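You operate a simulated robot arm through the tools that you are given. There is no shell and no other tool.

Carry out the task below with a simulated robot arm. There is one attempt and no reset: what you move stays moved.

## Task
Lock the processor lid and rub the butter into crumbs on low.
Fine: pusher in the tube before you start, dial off after.

It is judged by the outcome, as a careful person would: the job done as asked, and still so three seconds after it is handed in. It fails if anything else is knocked over, pushed out of place, dropped, spilled or broken. Lids that push on must go on centred and level and be pressed home; caps that screw on are set level and turned clockwise until they are tight.

## Robot
A 7-joint arm with a two-finger parallel gripper, fixed in place. Base frame: the origin is on the floor under the middle of its stand, x ahead of it, y to its left, z up. Units: m, rad, N and s.
With the tool pointing down near the work surface it reaches from about 0.4 to 0.9 m from the base axis. Its first joint turns from -2.496 to 2.496 rad. Payload 3 kg.
The TCP is the grasp point between the finger pads, 0.03 m short of the fingertips. In the tool frame z runs along the fingers and y along their closing line. The gripper opens to 0.094 m. The fingers are 0.028 m wide and 0.01 m thick; the gripper's body (0.05 by 0.096 m) begins 0.055 m behind the TCP.
Orientation is told as [roll, pitch, yaw] about the base's x, y, z axes, in that order, counted from this pose: with the fingers straight down and closing along the base's y, the tool's x points along the base's -x, its y along +y and its z along -z.

## Interface
- The arm moves only by the tool play_rows. Its argument "increments" is a list of rows, each an object (a shift or turn left out is 0, a gripper value left out holds the last) with "hand": the opening, from 0 (shut) to 1 (fully open); "dp": the shift along the tool's x, y, z in m, a list of three; "angular": the turn, a rotation vector about the tool's x, y, z in rad, a list of three. In form: [{"hand": hand, "dp": [tx, ty, tz], "angular": [wx, wy, wz]}, ...]. A call has 1 to 20 rows; each row shifts and turns the commanded pose from where the row before left it, along the tool's axes as they then stand. Rows are played at 5 a second. More than 0.05 m and 0.15 rad between two rows, or a gripper value outside its range, and nothing of the call is played. Where a pose cannot be reached the arm comes as near as it can. A force on the tool above 50 N (or 10 N above the force at the start of the call, whichever is more), or a blocked arm, ends the call early, and 0.2 s more pass. Each finger travels about 0.072 m/s and halts on what it meets, pressing with about 42 N; the grip force reading is that of the motor and also rises with nothing between the fingers. The clock runs only during rows and for 0.2 s after the last one: add rows that do not move to give the fingers time. The reply holds the time, the measured pose of the TCP, the force on the tool along the base axes, the opening and the grip force, in the units named above and with some noise, with the torque about the TCP (base axes, N m) and any sound that the robot's microphone picked up.
- Cameras (640 x 400 px; columns grow to the right, rows downward): "scene" is fixed at [0.2197, 0.4998, 1.641]; the picture's right is [-0.70, -0.71, 0.00], its down [-0.48, 0.48, -0.73] and it looks along [0.52, -0.52, -0.68] (base axes); focal length 322 px, centre (320, 200). "wrist" rides on the gripper at [0.076, 0.014, -0.102] in the tool frame; the picture's right is [-0.18, 0.98, 0.00], its down [-0.75, -0.14, -0.64] and it looks along [-0.63, -0.12, 0.77] (tool axes); focal length 243 px, centre (320, 200). There is no depth. A picture from a camera that has moved, and an enlarged one, comes with that camera's place and axes in the base frame and with its lens.
- camera(camera): a new picture of that camera. It takes no simulated time.
- inspect(camera, box): a new picture of the part [left, top, right, bottom] of that camera's present view, enlarged. It takes no simulated time.
- job_done(): hands the job in; it is judged then, once.

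Places have to be worked out from the pictures, the camera data and where the tool is seen. Open the gripper and draw the arm clear of the work before you hand the job in, unless the task says otherwise.

The tools are called after "Call:" by a JSON object that holds its "api" and its "payload". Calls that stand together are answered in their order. play_rows: Moves the arm, as the interface text tells. Its arguments: {"type":"object","properties":{"increments":{"type":"array","items":{"type":"object","properties":{"hand":{"type":"number"},"dp":{"type":"array","items":{"type":"number"}},"angular":{"type":"array","items":{"type":"number"}}}}}},"required":["increments"]} The other tools are called the same way: camera (camera) takes a picture; inspect (camera, box) takes an enlarged picture of a part of a camera's view; job_done () hands the job in.

At the start:

```text
clock: 0.0
tcp_pos: [0.4176, 0.1675, 1.3516]
orientation: [0.001, -0.001, 0.002]
wrist_force: [0.9, 0.5, -1.3]
wrist_torque: [-0.02, -0.03, 0.03]
opening: 0.094
gripper_force: 0.1
```

scene: 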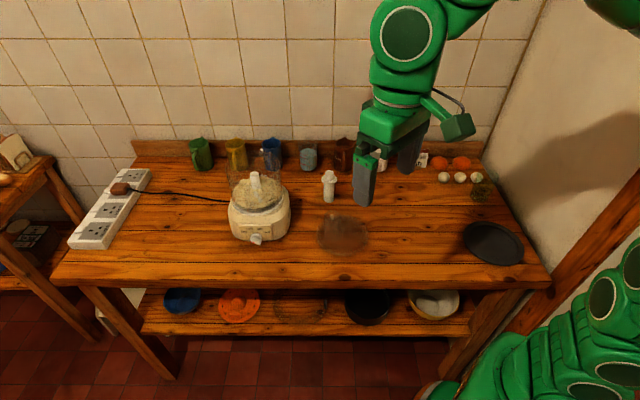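
wrist: 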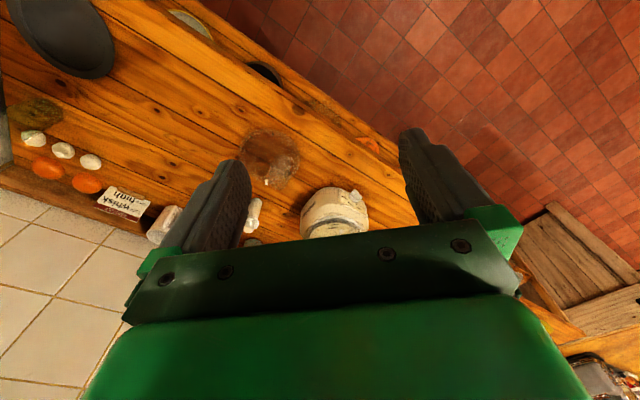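

I'll start by looking closer at the food processor and the items beside it before moving anything.

Call:
{"api": "inspect", "payload": {"camera": "scene", "box": [200, 130, 400, 260]}}

Call:
{"api": "inspect", "payload": {"camera": "scene", "box": [215, 155, 305, 250]}}

Call:
{"api": "inspect", "payload": {"camera": "wrist", "box": [220, 110, 420, 250]}}

Call:
{"api": "inspect", "payload": {"camera": "scene", "box": [60, 130, 260, 260]}}

Call:
{"api": "inspect", "payload": {"camera": "scene", "box": [380, 130, 520, 220]}}

```text
3.08 times, centred on (300, 195) of scene
camera zoom: at [0.2197, 0.4998, 1.641], right [-0.7, -0.71, 0.0], down [-0.48, 0.48, -0.73], along [0.52, -0.52, -0.68], focal length 992 px, centre (382, 215)
```

zoom: 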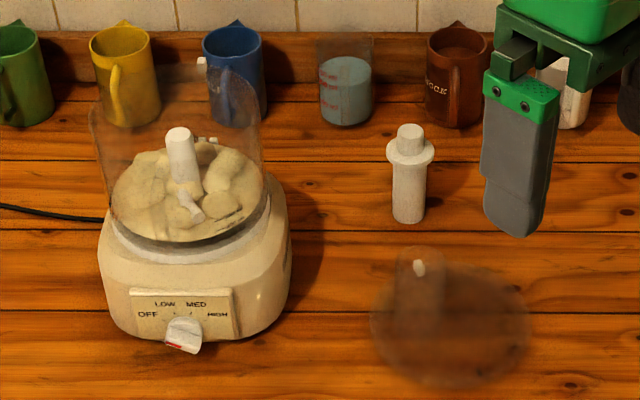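

```text
4.21 times, centred on (260, 202) of scene
camera zoom: at [0.2197, 0.4998, 1.641], right [-0.7, -0.71, 0.0], down [-0.48, 0.48, -0.73], along [0.52, -0.52, -0.68], focal length 1357 px, centre (573, 190)
```

zoom: 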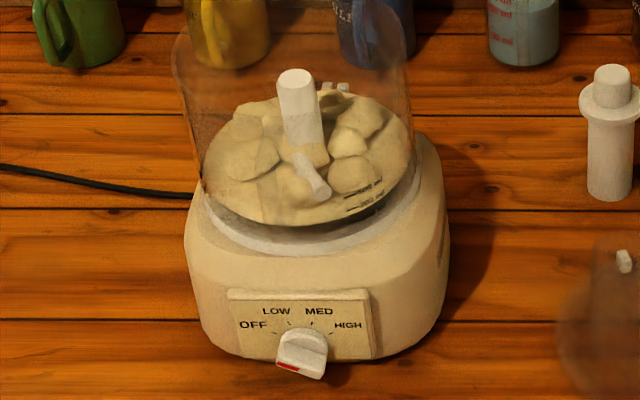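

```text
2.86 times, centred on (320, 180) of wrist
camera zoom: at [0.34, 0.1828, 1.4538], right [0.18, 0.98, 0.0], down [0.75, -0.14, 0.64], along [0.63, -0.12, -0.77], focal length 693 px, centre (320, 257)
```

zoom: 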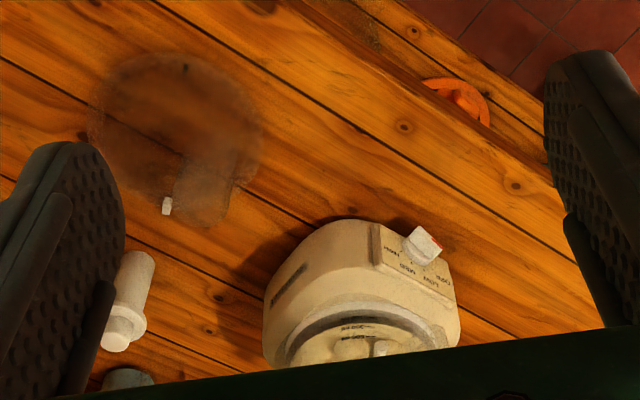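

```text
3.08 times, centred on (160, 195) of scene
camera zoom: at [0.2197, 0.4998, 1.641], right [-0.7, -0.71, 0.0], down [-0.48, 0.48, -0.73], along [0.52, -0.52, -0.68], focal length 992 px, centre (812, 215)
```

zoom: 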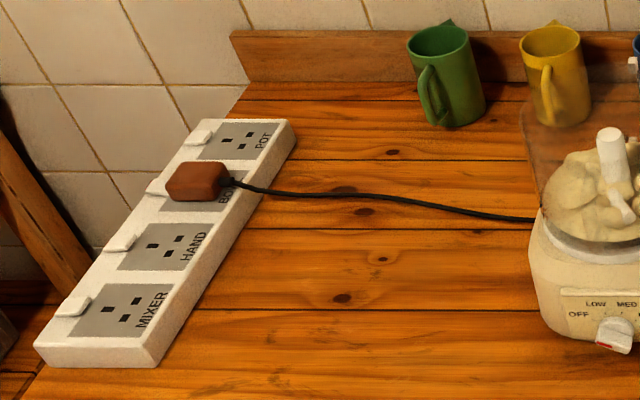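

```text
4.44 times, centred on (450, 175) of scene
camera zoom: at [0.2197, 0.4998, 1.641], right [-0.7, -0.71, 0.0], down [-0.48, 0.48, -0.73], along [0.52, -0.52, -0.68], focal length 1432 px, centre (-258, 311)
```

zoom: 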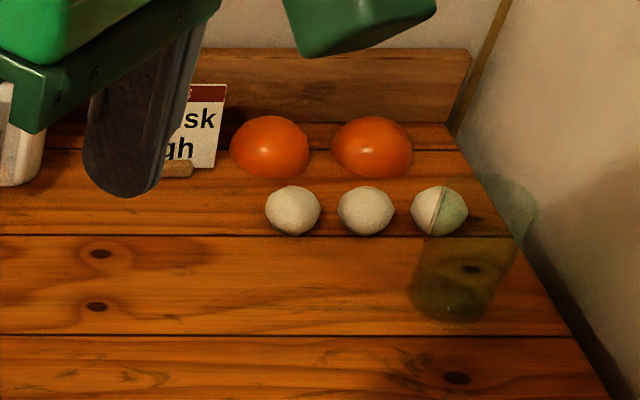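

The processor's dial works out near (0.78, 0.20, 0.92) and the counter near z 0.87. The smoked lid is near (0.64, -0.02) and the pusher stands near (0.78, -0.11). I'll move the wrist camera closer for a better look.

Call:
{"api": "play_rows", "payload": {"increments": [{"hand": 1, "dp": [-0.03, -0.006, 0.037]}, {"dp": [-0.03, -0.006, 0.037]}, {"dp": [-0.03, -0.006, 0.037]}, {"dp": [-0.02, -0.006, 0.025]}, {}, {}]}}

Call:
{"api": "camera", "payload": {"camera": "wrist"}}

Call:
{"api": "camera", "payload": {"camera": "scene"}}

```text
clock: 1.4
tcp_pos: [0.5292, 0.1423, 1.2128]
orientation: [-0.001, -0.001, -0.002]
wrist_force: [0.2, -0.9, -0.7]
wrist_torque: [0.01, 0.03, 0.0]
opening: 0.0941
gripper_force: 0.0
```

```text
taken
camera wrist: at [0.4527, 0.1564, 1.3166], right [0.18, 0.98, 0.0], down [0.75, -0.14, 0.64], along [0.63, -0.12, -0.77], focal length 243 px, centre (320, 200)
```

wrist: 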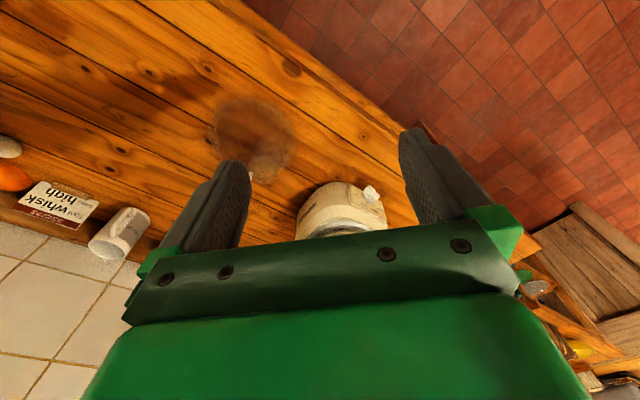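

```text
taken
```

scene: 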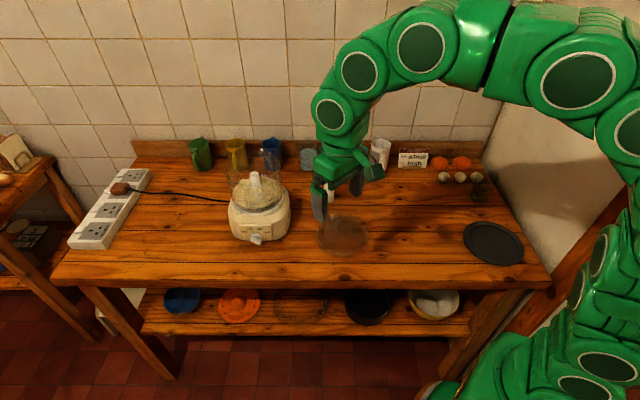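

The hand hides the processor from here, so I'll hover higher and farther forward, roughly above it.

Call:
{"api": "play_rows", "payload": {"increments": [{"dp": [-0.042, 0, -0.018]}, {"dp": [-0.042, 0, -0.018]}, {"dp": [-0.042, 0, -0.018]}, {"dp": [-0.042, 0, -0.018]}, {"dp": [-0.042, 0, 0]}, {}, {}]}}

Call:
{"api": "camera", "payload": {"camera": "wrist"}}

```text
clock: 3.0
tcp_pos: [0.6744, 0.1415, 1.274]
orientation: [0.0, 0.001, 0.0]
wrist_force: [-0.8, -0.4, -0.2]
wrist_torque: [0.01, 0.03, -0.01]
opening: 0.094
gripper_force: 0.1
out of reach, approached as far as the arm can: row 4, 5
```

```text
taken
camera wrist: at [0.5974, 0.1561, 1.3764], right [0.18, 0.98, 0.0], down [0.75, -0.14, 0.64], along [0.63, -0.12, -0.77], focal length 243 px, centre (320, 200)
```

wrist: 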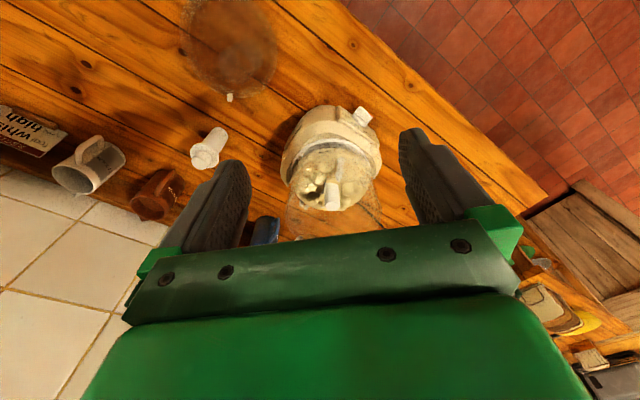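

That view shows the processor, lid and pusher together, so I'll zoom in on each.

Call:
{"api": "inspect", "payload": {"camera": "wrist", "box": [260, 80, 420, 240]}}

Call:
{"api": "inspect", "payload": {"camera": "wrist", "box": [160, 0, 300, 110]}}

Call:
{"api": "inspect", "payload": {"camera": "wrist", "box": [0, 90, 260, 250]}}

Call:
{"api": "inspect", "payload": {"camera": "scene", "box": [215, 130, 395, 260]}}

```text
2.50 times, centred on (340, 160) of wrist
camera zoom: at [0.5974, 0.1561, 1.3764], right [0.18, 0.98, 0.0], down [0.75, -0.14, 0.64], along [0.63, -0.12, -0.77], focal length 606 px, centre (270, 300)
```

zoom: 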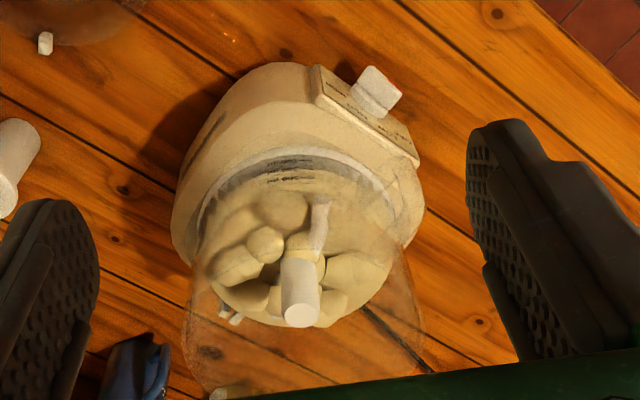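

```text
3.64 times, centred on (230, 55) of wrist
camera zoom: at [0.5974, 0.1561, 1.3764], right [0.18, 0.98, 0.0], down [0.75, -0.14, 0.64], along [0.63, -0.12, -0.77], focal length 882 px, centre (647, 727)
```

zoom: 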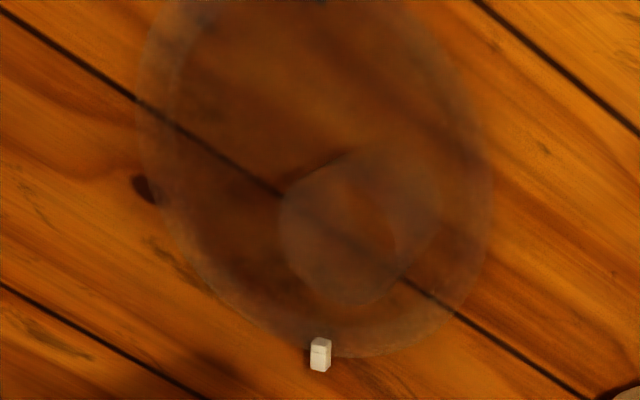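

```text
2.46 times, centred on (130, 170) of wrist
camera zoom: at [0.5974, 0.1561, 1.3764], right [0.18, 0.98, 0.0], down [0.75, -0.14, 0.64], along [0.63, -0.12, -0.77], focal length 597 px, centre (788, 274)
```

zoom: 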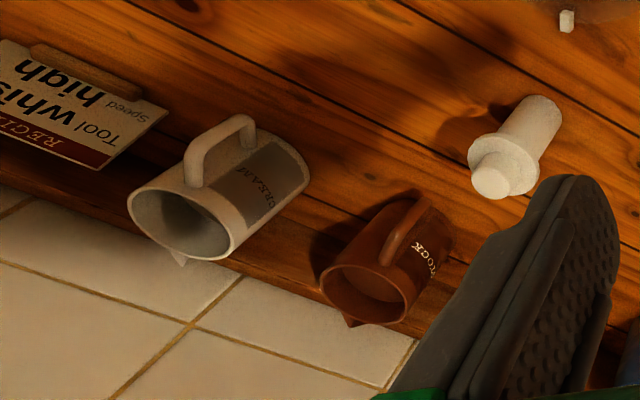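

```text
3.08 times, centred on (305, 195) of scene
camera zoom: at [0.2197, 0.4998, 1.641], right [-0.7, -0.71, 0.0], down [-0.48, 0.48, -0.73], along [0.52, -0.52, -0.68], focal length 992 px, centre (366, 215)
```

zoom: 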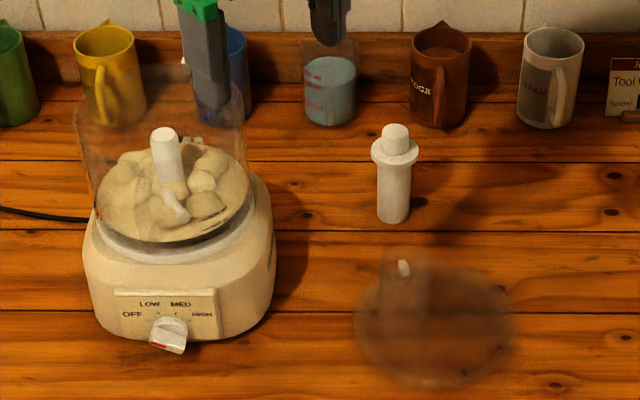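

The lid lies tube-up with a small white tab at its rim. The bowl axis works out near (0.853, 0.127) with its rim at z ≈ 1.10. Next I'll look at the lid from directly above.

Call:
{"api": "play_rows", "payload": {"increments": [{"dp": [0.02, -0.035, 0.02]}, {"dp": [0.02, -0.035, 0.025]}, {"dp": [0.02, -0.035, 0.025]}, {"dp": [0.015, -0.03, 0.03]}, {"dp": [0.0, -0.025, 0.02]}, {}, {}]}}

Call:
{"api": "camera", "payload": {"camera": "wrist"}}

Call:
{"api": "inspect", "payload": {"camera": "wrist", "box": [220, 40, 420, 240]}}

```text
clock: 4.6
tcp_pos: [0.5985, -0.0178, 1.153]
orientation: [-0.001, 0.0, 0.002]
wrist_force: [-0.7, -1.4, 0.0]
wrist_torque: [0.01, 0.0, 0.03]
opening: 0.0941
gripper_force: 0.0
```

```text
taken
camera wrist: at [0.5212, -0.0038, 1.2565], right [0.18, 0.98, 0.0], down [0.75, -0.14, 0.64], along [0.63, -0.12, -0.77], focal length 243 px, centre (320, 200)
```

wrist: 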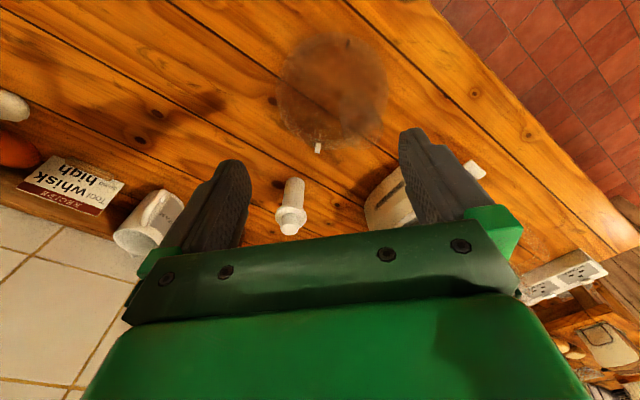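

```text
2.00 times, centred on (320, 140) of wrist
camera zoom: at [0.5212, -0.0038, 1.2565], right [0.18, 0.98, 0.0], down [0.75, -0.14, 0.64], along [0.63, -0.12, -0.77], focal length 485 px, centre (320, 320)
```

zoom: 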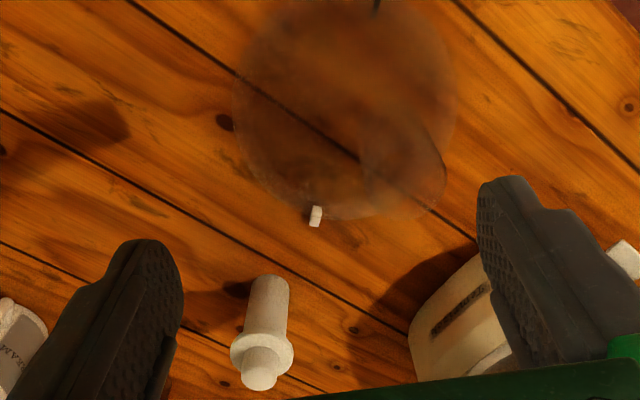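

I'll zoom in further on the lid, its tube and the dark tick mark at its far rim.

Call:
{"api": "inspect", "payload": {"camera": "wrist", "box": [270, 30, 400, 160]}}

Call:
{"api": "inspect", "payload": {"camera": "scene", "box": [305, 205, 385, 260]}}

Call:
{"api": "inspect", "payload": {"camera": "scene", "box": [225, 140, 300, 250]}}

```text
3.08 times, centred on (335, 95) of wrist
camera zoom: at [0.5212, -0.0038, 1.2565], right [0.18, 0.98, 0.0], down [0.75, -0.14, 0.64], along [0.63, -0.12, -0.77], focal length 746 px, centre (274, 523)
```

zoom: 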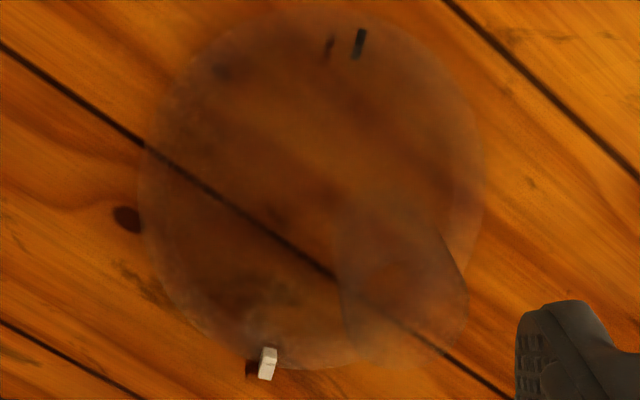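

```text
7.27 times, centred on (345, 232) of scene
camera zoom: at [0.2197, 0.4998, 1.641], right [-0.7, -0.71, 0.0], down [-0.48, 0.48, -0.73], along [0.52, -0.52, -0.68], focal length 2344 px, centre (138, -36)
```

zoom: 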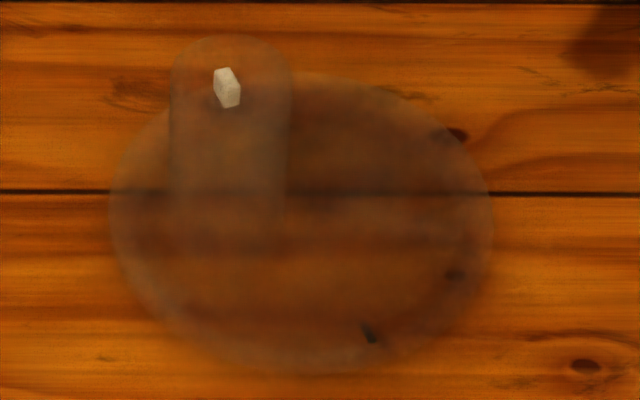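

```text
3.64 times, centred on (262, 195) of scene
camera zoom: at [0.2197, 0.4998, 1.641], right [-0.7, -0.71, 0.0], down [-0.48, 0.48, -0.73], along [0.52, -0.52, -0.68], focal length 1172 px, centre (529, 218)
```

zoom: 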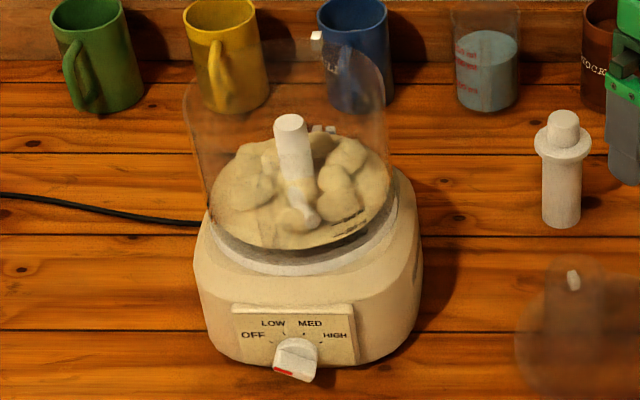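

The lid centre works out near (0.630, -0.008), with its tab at about -25° and its tube at about +61°, rising to z ≈ 0.99. Before gripping it I need to see how it locks, so I'll tilt the camera towards the bowl rim.

Call:
{"api": "play_rows", "payload": {"increments": [{"dp": [-0.02, 0.04, -0.02]}, {"dp": [-0.02, 0.04, -0.02]}, {"dp": [-0.02, 0.038, -0.01]}, {"angular": [0, -0.1, 0]}, {"angular": [0, -0.1, 0]}, {"angular": [0, -0.1, 0]}, {"angular": [0, -0.1, 0]}, {"angular": [0, -0.1, 0]}, {}, {}]}}

Call:
{"api": "camera", "payload": {"camera": "wrist"}}

```text
clock: 6.8
tcp_pos: [0.6592, 0.1002, 1.2014]
orientation: [0.001, -0.5, 0.003]
wrist_force: [0.5, -0.2, -0.1]
wrist_torque: [-0.01, -0.04, 0.02]
opening: 0.0938
gripper_force: 0.1
```

```text
taken
camera wrist: at [0.5422, 0.1146, 1.2553], right [0.16, 0.98, 0.09], down [0.35, -0.14, 0.92], along [0.92, -0.12, -0.37], focal length 243 px, centre (320, 200)
```

wrist: 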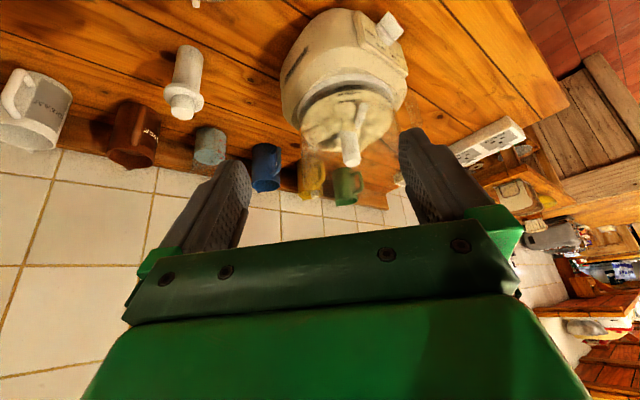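

The view works. I'll zoom into the bowl, then the power strip in the background.

Call:
{"api": "inspect", "payload": {"camera": "wrist", "box": [260, 0, 430, 210]}}

Call:
{"api": "inspect", "payload": {"camera": "wrist", "box": [430, 90, 560, 210]}}

Call:
{"api": "inspect", "payload": {"camera": "wrist", "box": [290, 80, 400, 170]}}

```text
1.90 times, centred on (345, 105) of wrist
camera zoom: at [0.5422, 0.1146, 1.2553], right [0.16, 0.98, 0.09], down [0.35, -0.14, 0.92], along [0.92, -0.12, -0.37], focal length 462 px, centre (272, 381)
```

zoom: 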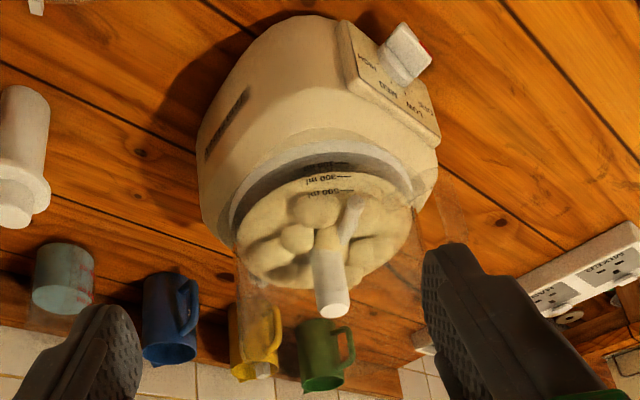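

```text
3.33 times, centred on (495, 150) of wrist
camera zoom: at [0.5422, 0.1146, 1.2553], right [0.16, 0.98, 0.09], down [0.35, -0.14, 0.92], along [0.92, -0.12, -0.37], focal length 809 px, centre (-263, 367)
```

zoom: 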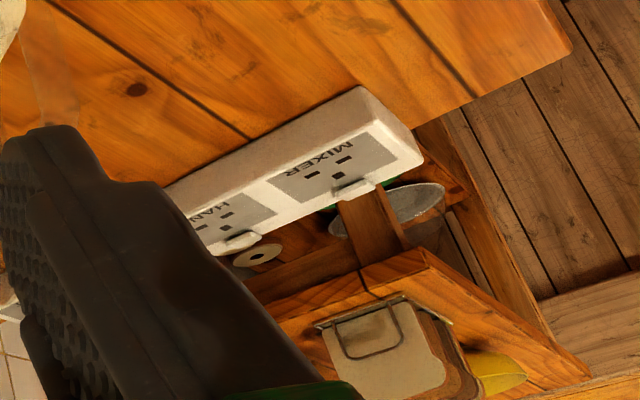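

```text
4.44 times, centred on (345, 125) of wrist
camera zoom: at [0.5422, 0.1146, 1.2553], right [0.16, 0.98, 0.09], down [0.35, -0.14, 0.92], along [0.92, -0.12, -0.37], focal length 1078 px, centre (209, 533)
```

zoom: 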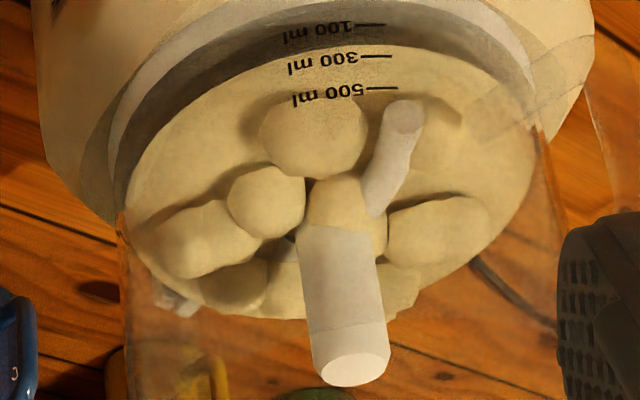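

I need a closer look at the back of the rim, where the white catch is. I'll move forward and up, keeping this tilt.

Call:
{"api": "play_rows", "payload": {"increments": [{"dp": [-0.047, 0, -0.003]}, {"dp": [-0.047, 0, -0.003]}, {"dp": [0, -0.03, 0]}, {}, {}]}}

Call:
{"api": "camera", "payload": {"camera": "wrist"}}

Call:
{"api": "inspect", "payload": {"camera": "wrist", "box": [240, 40, 440, 240]}}

```text
clock: 8.0
tcp_pos: [0.7382, 0.0664, 1.2516]
orientation: [0.0, -0.503, 0.001]
wrist_force: [0.2, -0.5, -0.1]
wrist_torque: [-0.01, 0.0, -0.02]
opening: 0.0938
gripper_force: 0.1
```

```text
taken
camera wrist: at [0.6215, 0.0815, 1.3049], right [0.16, 0.98, 0.09], down [0.35, -0.14, 0.92], along [0.92, -0.12, -0.37], focal length 243 px, centre (320, 200)
```

wrist: 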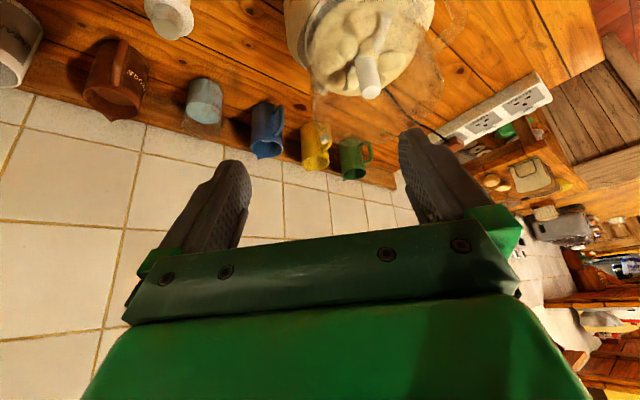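

```text
2.00 times, centred on (340, 140) of wrist
camera zoom: at [0.6215, 0.0815, 1.3049], right [0.16, 0.98, 0.09], down [0.35, -0.14, 0.92], along [0.92, -0.12, -0.37], focal length 485 px, centre (280, 320)
```

zoom: 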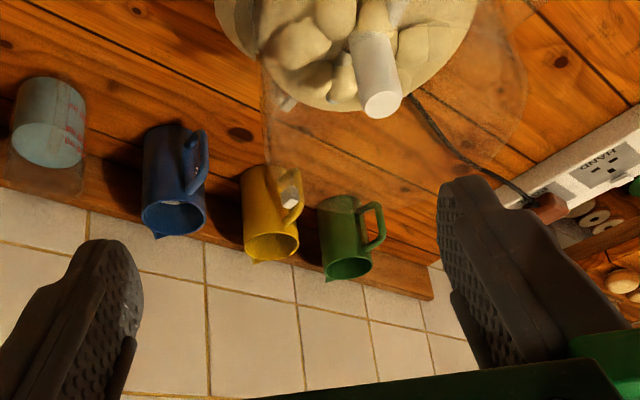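

The white catch on the rim is visible now, in front of the yellow mug. I'll zoom in on it.

Call:
{"api": "inspect", "payload": {"camera": "wrist", "box": [290, 20, 440, 160]}}

Call:
{"api": "inspect", "payload": {"camera": "wrist", "box": [300, 60, 380, 160]}}

Call:
{"api": "inspect", "payload": {"camera": "wrist", "box": [430, 60, 560, 160]}}

```text
2.86 times, centred on (365, 90) of wrist
camera zoom: at [0.6215, 0.0815, 1.3049], right [0.16, 0.98, 0.09], down [0.35, -0.14, 0.92], along [0.92, -0.12, -0.37], focal length 693 px, centre (191, 514)
```

zoom: 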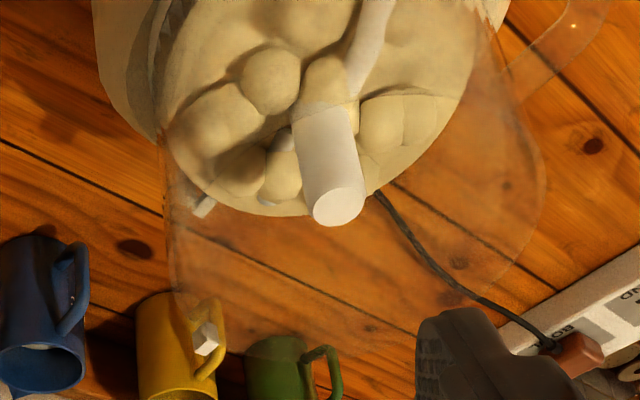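

```text
4.00 times, centred on (340, 110) of wrist
camera zoom: at [0.6215, 0.0815, 1.3049], right [0.16, 0.98, 0.09], down [0.35, -0.14, 0.92], along [0.92, -0.12, -0.37], focal length 970 px, centre (240, 560)
```

zoom: 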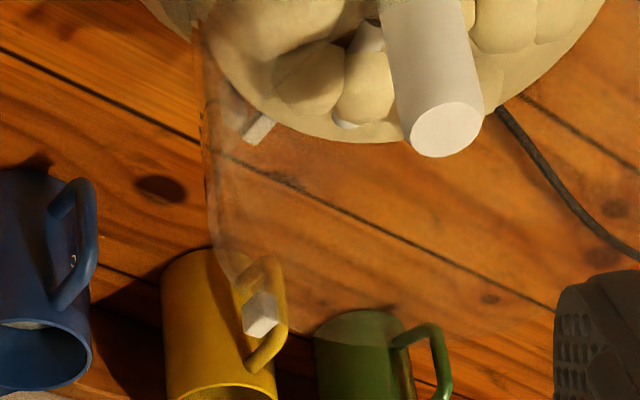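

```text
4.00 times, centred on (495, 110) of wrist
camera zoom: at [0.6215, 0.0815, 1.3049], right [0.16, 0.98, 0.09], down [0.35, -0.14, 0.92], along [0.92, -0.12, -0.37], focal length 970 px, centre (-380, 560)
```

zoom: 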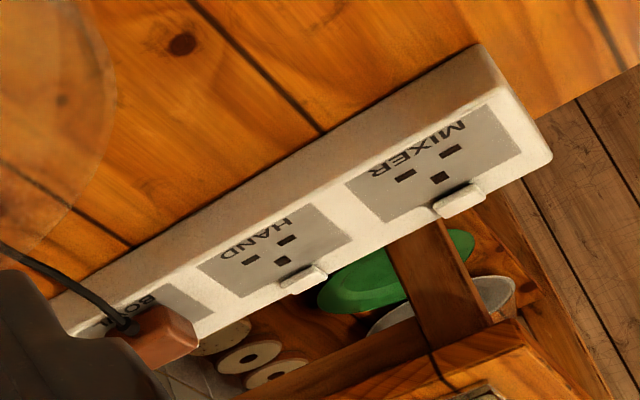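

The rim catch works out at (0.903, 0.060, 1.102), which is -53° about the bowl axis at the same 0.084 m radius as the lid's tab. I'll tilt back to look down on the whole rim and check for alignment marks.

Call:
{"api": "play_rows", "payload": {"increments": [{"angular": [0, 0.1, 0]}, {"angular": [0, 0.1, 0]}, {"dp": [0, 0.03, -0.01]}, {"dp": [0, 0.03, -0.01]}, {}, {}]}}

Call:
{"api": "camera", "payload": {"camera": "wrist"}}

Call:
{"api": "inspect", "payload": {"camera": "wrist", "box": [230, 20, 430, 180]}}

```text
clock: 9.4
tcp_pos: [0.7321, 0.1289, 1.2675]
orientation: [0.0, -0.301, 0.001]
wrist_force: [-0.2, -0.4, -0.2]
wrist_torque: [0.02, 0.02, 0.01]
opening: 0.0941
gripper_force: 0.0
```

```text
taken
camera wrist: at [0.629, 0.1437, 1.3454], right [0.18, 0.98, 0.05], down [0.53, -0.14, 0.84], along [0.83, -0.12, -0.55], focal length 243 px, centre (320, 200)
```

wrist: 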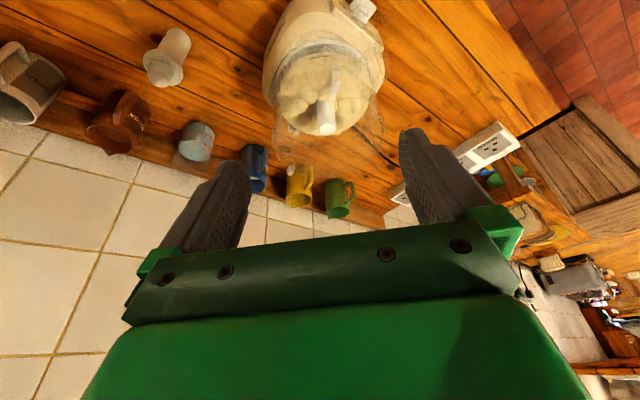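

```text
2.50 times, centred on (330, 100) of wrist
camera zoom: at [0.629, 0.1437, 1.3454], right [0.18, 0.98, 0.05], down [0.53, -0.14, 0.84], along [0.83, -0.12, -0.55], focal length 606 px, centre (295, 450)
```

zoom: 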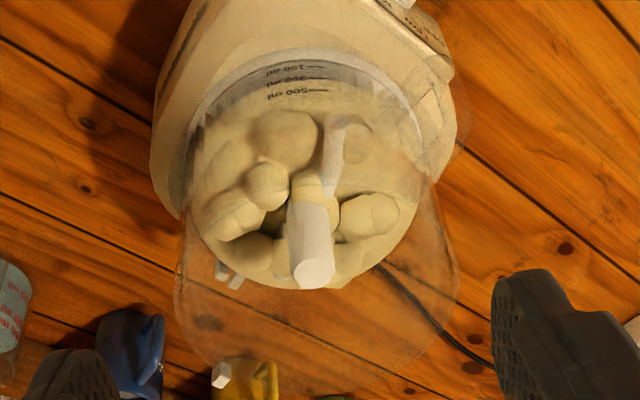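

I'll zoom into the left and right halves of the rim for tick marks.

Call:
{"api": "inspect", "payload": {"camera": "wrist", "box": [265, 50, 345, 180]}}

Call:
{"api": "inspect", "payload": {"camera": "wrist", "box": [330, 30, 430, 150]}}

Call:
{"api": "inspect", "payload": {"camera": "wrist", "box": [250, 0, 400, 80]}}

Call:
{"api": "inspect", "payload": {"camera": "scene", "box": [220, 145, 300, 210]}}

```text
3.08 times, centred on (305, 115) of wrist
camera zoom: at [0.629, 0.1437, 1.3454], right [0.18, 0.98, 0.05], down [0.53, -0.14, 0.84], along [0.83, -0.12, -0.55], focal length 746 px, centre (366, 462)
```

zoom: 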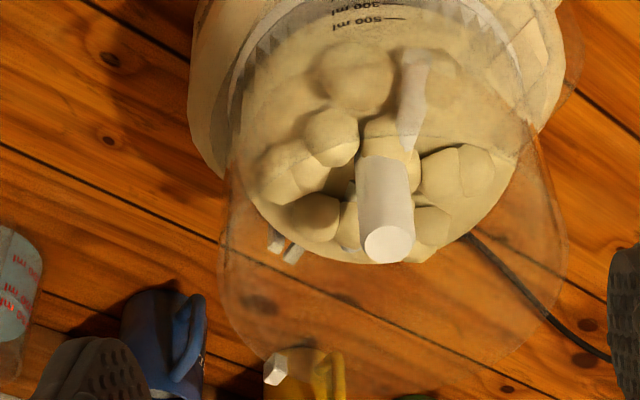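

```text
3.33 times, centred on (380, 90) of wrist
camera zoom: at [0.629, 0.1437, 1.3454], right [0.18, 0.98, 0.05], down [0.53, -0.14, 0.84], along [0.83, -0.12, -0.55], focal length 809 px, centre (120, 567)
```

zoom: 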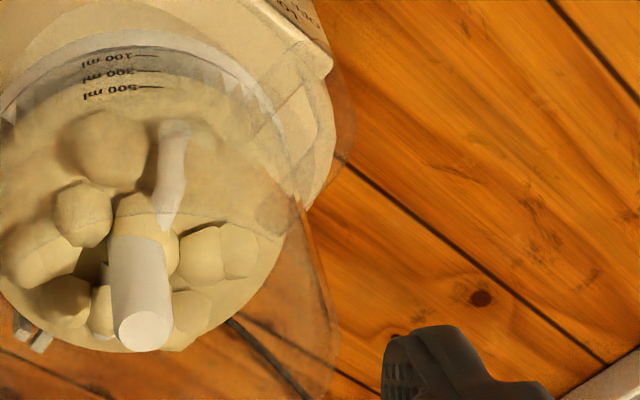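

```text
4.27 times, centred on (325, 40) of wrist
camera zoom: at [0.629, 0.1437, 1.3454], right [0.18, 0.98, 0.05], down [0.53, -0.14, 0.84], along [0.83, -0.12, -0.55], focal length 1035 px, centre (299, 883)
```

zoom: 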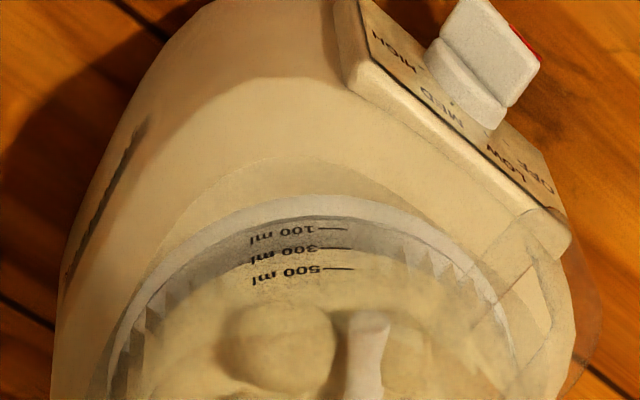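

```text
6.15 times, centred on (260, 178) of scene
camera zoom: at [0.2197, 0.4998, 1.641], right [-0.7, -0.71, 0.0], down [-0.48, 0.48, -0.73], along [0.52, -0.52, -0.68], focal length 1983 px, centre (689, 338)
```

zoom: 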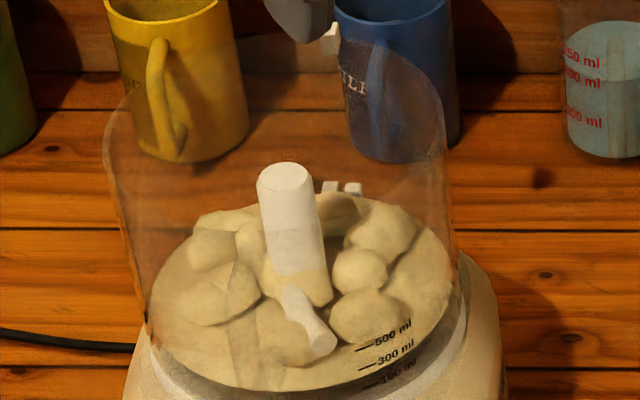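

No ticks show on the bowl beyond the catch, so locking must bring the lid's tab to that catch. I'll go back over the lid, closer, to study its tab and tube and refine its position.

Call:
{"api": "play_rows", "payload": {"increments": [{"angular": [0, 0.1, 0], "dp": [0.03, 0, 0]}, {"angular": [0, 0.1, 0], "dp": [0.03, 0, 0]}, {"angular": [0, 0.1, 0], "dp": [0.03, 0, 0]}, {"dp": [0.005, -0.028, 0.034]}, {"dp": [0.005, -0.028, 0.034]}, {"dp": [0.005, -0.028, 0.034]}, {"dp": [0.005, -0.028, 0.034]}, {"dp": [0.005, -0.028, 0.034]}, {}, {}]}}

Call:
{"api": "camera", "payload": {"camera": "wrist"}}

Call:
{"api": "inspect", "payload": {"camera": "wrist", "box": [240, 30, 420, 180]}}

```text
clock: 11.6
tcp_pos: [0.6202, -0.0095, 1.0851]
orientation: [0.0, 0.0, 0.001]
wrist_force: [0.6, -0.6, -0.8]
wrist_torque: [-0.01, 0.02, -0.01]
opening: 0.0941
gripper_force: 0.0
```

```text
taken
camera wrist: at [0.5436, 0.0046, 1.1882], right [0.18, 0.98, 0.0], down [0.75, -0.14, 0.64], along [0.63, -0.12, -0.77], focal length 243 px, centre (320, 200)
```

wrist: 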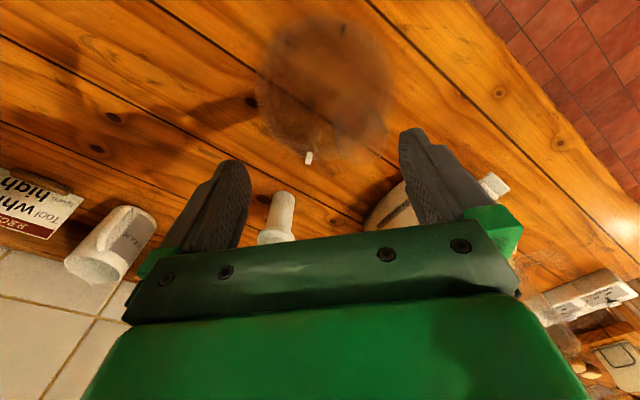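

```text
2.67 times, centred on (330, 105) of wrist
camera zoom: at [0.5436, 0.0046, 1.1882], right [0.18, 0.98, 0.0], down [0.75, -0.14, 0.64], along [0.63, -0.12, -0.77], focal length 647 px, centre (293, 453)
```

zoom: 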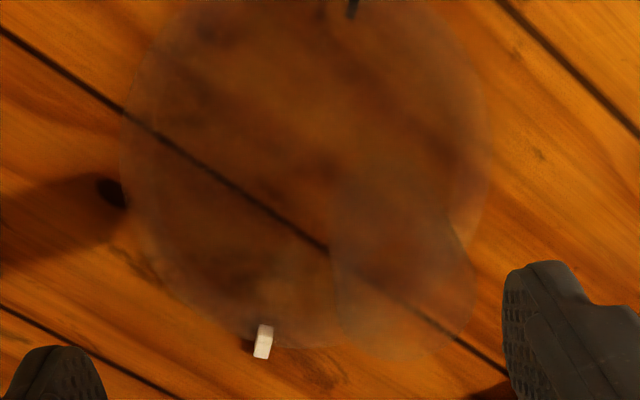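

The tube measures about 48 mm across, centred near (0.646, 0.022) with its top at z ≈ 0.99. To reach the far bowl later I'll grip it with the tool tilted about 40° and yawed 24°. I'll take that orientation at a pre-grasp point and check the alignment.

Call:
{"api": "play_rows", "payload": {"increments": [{"angular": [0, 0, -0.14]}, {"angular": [0, 0, -0.14]}, {"angular": [0, 0, -0.139]}, {"angular": [0, -0.14, 0]}, {"angular": [0, -0.14, 0]}, {"angular": [0, -0.14, 0]}, {"angular": [0, -0.14, 0]}, {"angular": [0, -0.14, 0]}, {"dp": [0.0273, 0.0092, 0.0107]}, {"dp": [0.0273, 0.0092, 0.0107]}, {}, {}]}}

Call:
{"api": "camera", "payload": {"camera": "wrist"}}

Call:
{"api": "inspect", "payload": {"camera": "scene", "box": [280, 150, 420, 260]}}

```text
clock: 14.2
tcp_pos: [0.5901, -0.004, 1.0307]
orientation: [-0.001, -0.699, 0.419]
wrist_force: [0.2, 0.5, 0.2]
wrist_torque: [-0.03, 0.01, 0.01]
opening: 0.0942
gripper_force: 0.0
```

```text
taken
camera wrist: at [0.4699, -0.0423, 1.0613], right [-0.27, 0.95, 0.12], down [0.21, -0.06, 0.98], along [0.94, 0.29, -0.18], focal length 243 px, centre (320, 200)
```

wrist: 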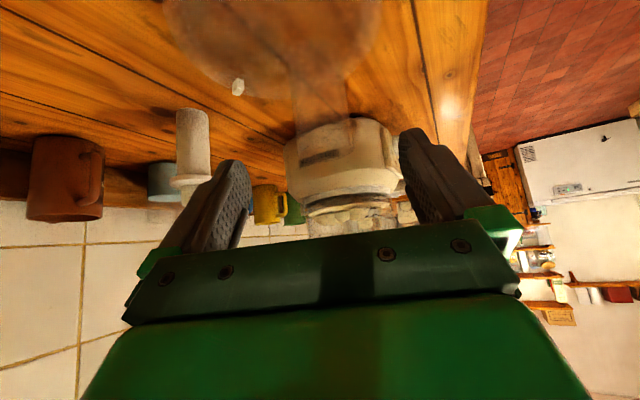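

```text
3.64 times, centred on (350, 205) of scene
camera zoom: at [0.2197, 0.4998, 1.641], right [-0.7, -0.71, 0.0], down [-0.48, 0.48, -0.73], along [0.52, -0.52, -0.68], focal length 1172 px, centre (211, 182)
```

zoom: 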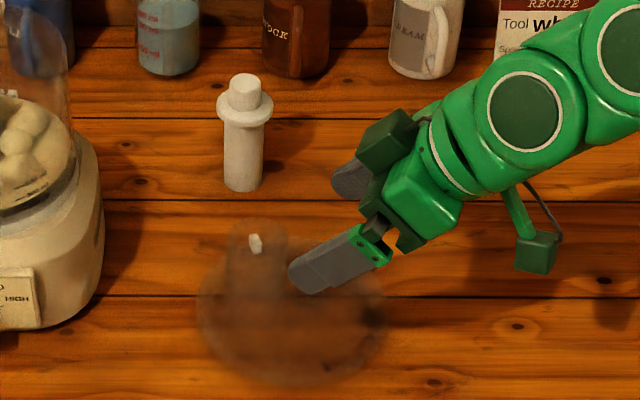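

The tube is in view between the fingers. I'll zoom in to refine its centreline and the lid heights.

Call:
{"api": "inspect", "payload": {"camera": "wrist", "box": [160, 0, 400, 150]}}

Call:
{"api": "inspect", "payload": {"camera": "wrist", "box": [270, 100, 420, 240]}}

```text
2.67 times, centred on (280, 75) of wrist
camera zoom: at [0.4699, -0.0423, 1.0613], right [-0.27, 0.95, 0.12], down [0.21, -0.06, 0.98], along [0.94, 0.29, -0.18], focal length 647 px, centre (427, 533)
```

zoom: 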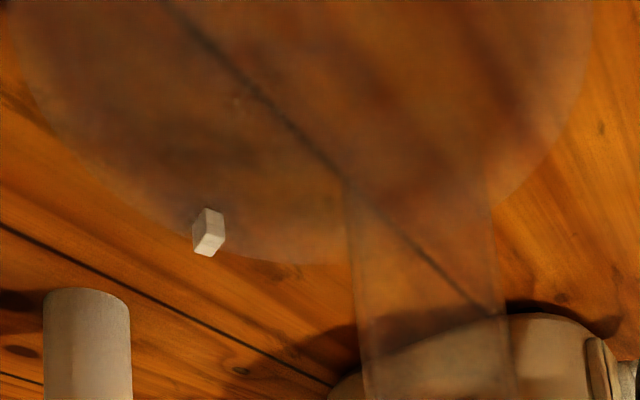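

```text
2.86 times, centred on (345, 170) of wrist
camera zoom: at [0.4699, -0.0423, 1.0613], right [-0.27, 0.95, 0.12], down [0.21, -0.06, 0.98], along [0.94, 0.29, -0.18], focal length 693 px, centre (249, 286)
```

zoom: 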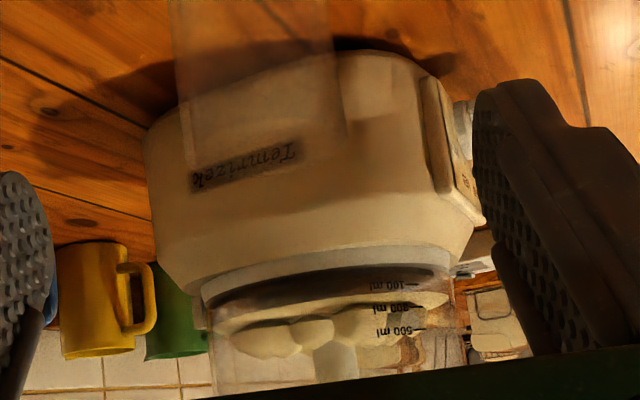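

The tube centreline sits within a millimetre of the grasp plane, with its top at z ≈ 0.988. I'll advance 0.098 m along the tool axis so the fingers straddle it.

Call:
{"api": "play_rows", "payload": {"increments": [{"dp": [0, 0, 0.035]}, {"dp": [0, 0, 0.035]}, {"dp": [0, 0, 0.028]}, {}, {}]}}

Call:
{"api": "camera", "payload": {"camera": "wrist"}}

Call:
{"api": "inspect", "payload": {"camera": "scene", "box": [280, 180, 400, 260]}}

```text
clock: 15.4
tcp_pos: [0.6477, 0.0213, 0.959]
orientation: [0.001, -0.7, 0.42]
wrist_force: [0.3, 0.3, -0.1]
wrist_torque: [0.0, -0.01, -0.01]
opening: 0.0938
gripper_force: 0.0
```

```text
taken
camera wrist: at [0.5269, -0.016, 0.9887], right [-0.27, 0.95, 0.12], down [0.21, -0.06, 0.98], along [0.94, 0.29, -0.18], focal length 243 px, centre (320, 200)
```

wrist: 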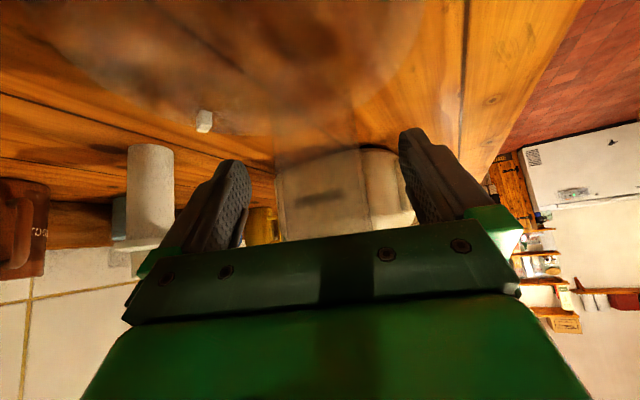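

```text
5.00 times, centred on (340, 220) of scene
camera zoom: at [0.2197, 0.4998, 1.641], right [-0.7, -0.71, 0.0], down [-0.48, 0.48, -0.73], along [0.52, -0.52, -0.68], focal length 1611 px, centre (220, 100)
```

zoom: 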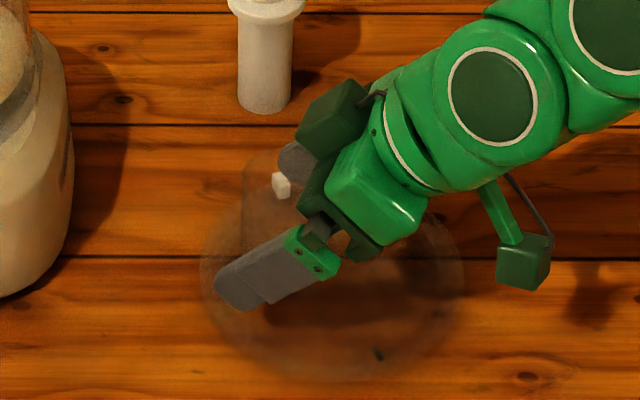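

The fingers straddle the tube with nothing touching. I'll close on it and give the fingers time to settle.

Call:
{"api": "play_rows", "payload": {"increments": [{"hand": 0.3}, {}, {}, {}, {}]}}

Call:
{"api": "camera", "payload": {"camera": "wrist"}}

Call:
{"api": "inspect", "payload": {"camera": "scene", "box": [280, 180, 400, 260]}}

```text
clock: 16.6
tcp_pos: [0.6481, 0.0217, 0.9587]
orientation: [0.0, -0.699, 0.421]
wrist_force: [-2.3, -1.0, 2.7]
wrist_torque: [-0.39, -0.15, -0.16]
opening: 0.0603
gripper_force: 41.5
```

```text
taken
camera wrist: at [0.5269, -0.0161, 0.9888], right [-0.27, 0.95, 0.12], down [0.21, -0.06, 0.98], along [0.94, 0.29, -0.18], focal length 243 px, centre (320, 200)
```

wrist: 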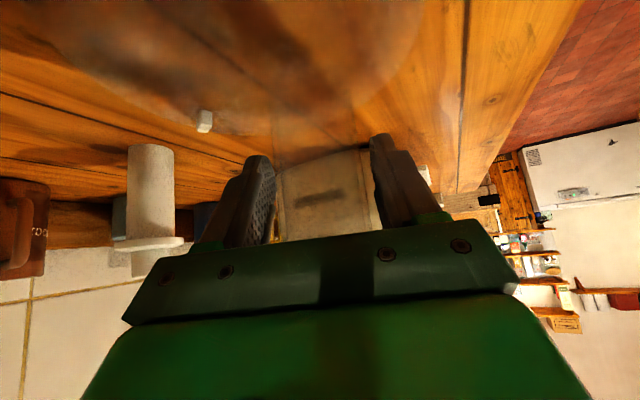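

```text
5.00 times, centred on (340, 220) of scene
camera zoom: at [0.2197, 0.4998, 1.641], right [-0.7, -0.71, 0.0], down [-0.48, 0.48, -0.73], along [0.52, -0.52, -0.68], focal length 1611 px, centre (220, 100)
```

zoom: 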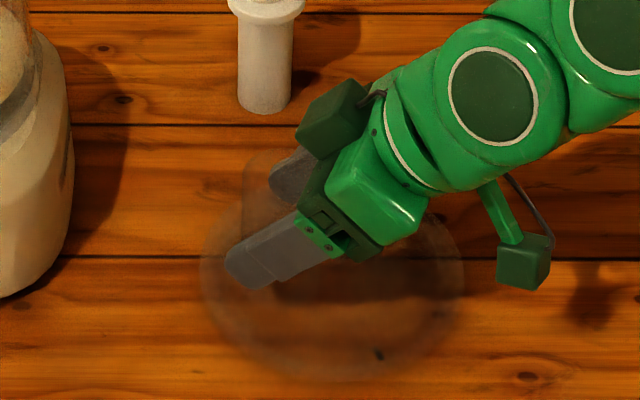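

The grip stopped at 0.060 m with 41 N, so the tube is held. I'll lift 3 cm straight up and check that the lid comes level.

Call:
{"api": "play_rows", "payload": {"increments": [{"dp": [-0.0064, 0, -0.0077]}, {"dp": [-0.0064, 0, -0.0077]}, {"dp": [-0.0064, 0, -0.0077]}, {}, {}]}}

Call:
{"api": "camera", "payload": {"camera": "wrist"}}

Call:
{"api": "inspect", "payload": {"camera": "scene", "box": [280, 180, 400, 260]}}

```text
clock: 17.8
tcp_pos: [0.6443, 0.0232, 0.987]
orientation: [-0.001, -0.698, 0.418]
wrist_force: [0.4, 0.3, -1.2]
wrist_torque: [0.05, 0.0, 0.01]
opening: 0.056
gripper_force: 42.1
```

```text
taken
camera wrist: at [0.5251, -0.0152, 1.0174], right [-0.27, 0.95, 0.12], down [0.21, -0.06, 0.98], along [0.94, 0.29, -0.18], focal length 243 px, centre (320, 200)
```

wrist: 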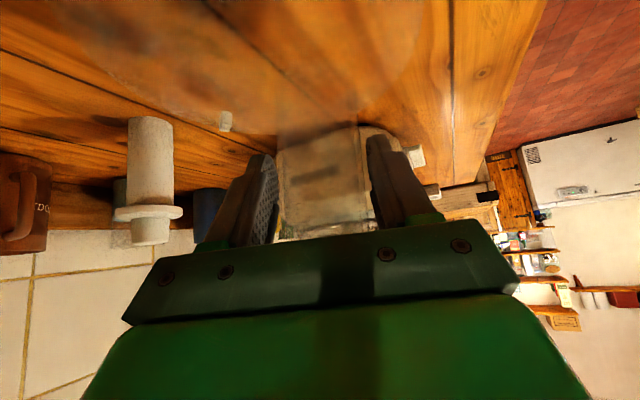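

```text
5.00 times, centred on (340, 220) of scene
camera zoom: at [0.2197, 0.4998, 1.641], right [-0.7, -0.71, 0.0], down [-0.48, 0.48, -0.73], along [0.52, -0.52, -0.68], focal length 1611 px, centre (220, 100)
```

zoom: 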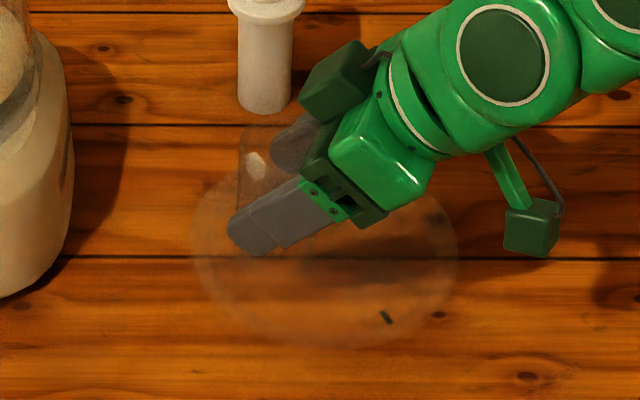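

The grip changed slightly during the lift, from 0.060 to 0.056, and the tab shifted in view. I'll check the lid's level and rotation before going further.

Call:
{"api": "inspect", "payload": {"camera": "wrist", "box": [80, 0, 440, 230]}}

Call:
{"api": "inspect", "payload": {"camera": "scene", "box": [300, 190, 380, 250]}}

Call:
{"api": "camera", "payload": {"camera": "scene"}}

```text
1.74 times, centred on (260, 115) of wrist
camera zoom: at [0.5251, -0.0152, 1.0174], right [-0.27, 0.95, 0.12], down [0.21, -0.06, 0.98], along [0.94, 0.29, -0.18], focal length 422 px, centre (424, 348)
```

zoom: 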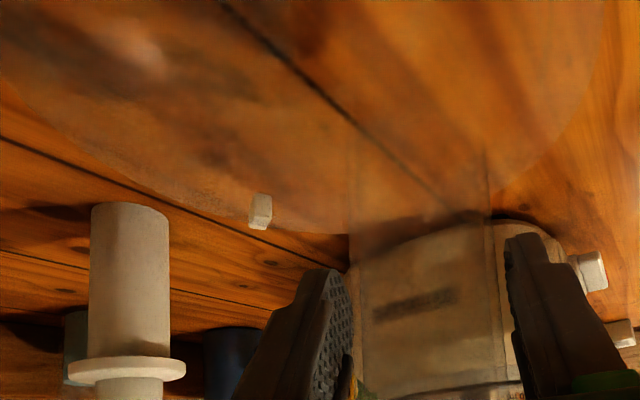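

```text
6.67 times, centred on (340, 220) of scene
camera zoom: at [0.2197, 0.4998, 1.641], right [-0.7, -0.71, 0.0], down [-0.48, 0.48, -0.73], along [0.52, -0.52, -0.68], focal length 2148 px, centre (187, 67)
```

zoom: 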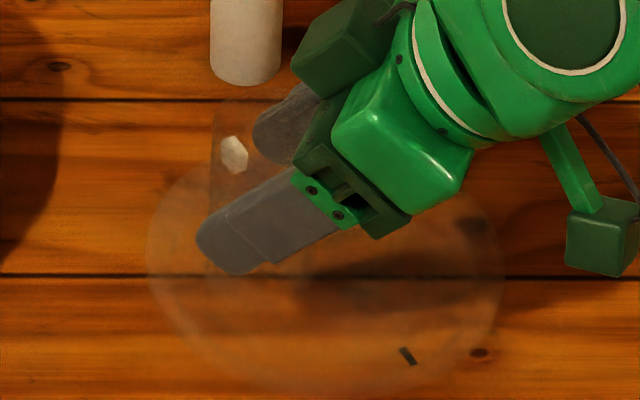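

```text
taken
```

scene: 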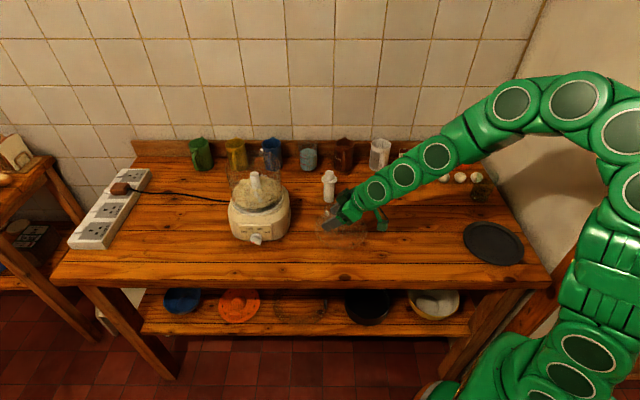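

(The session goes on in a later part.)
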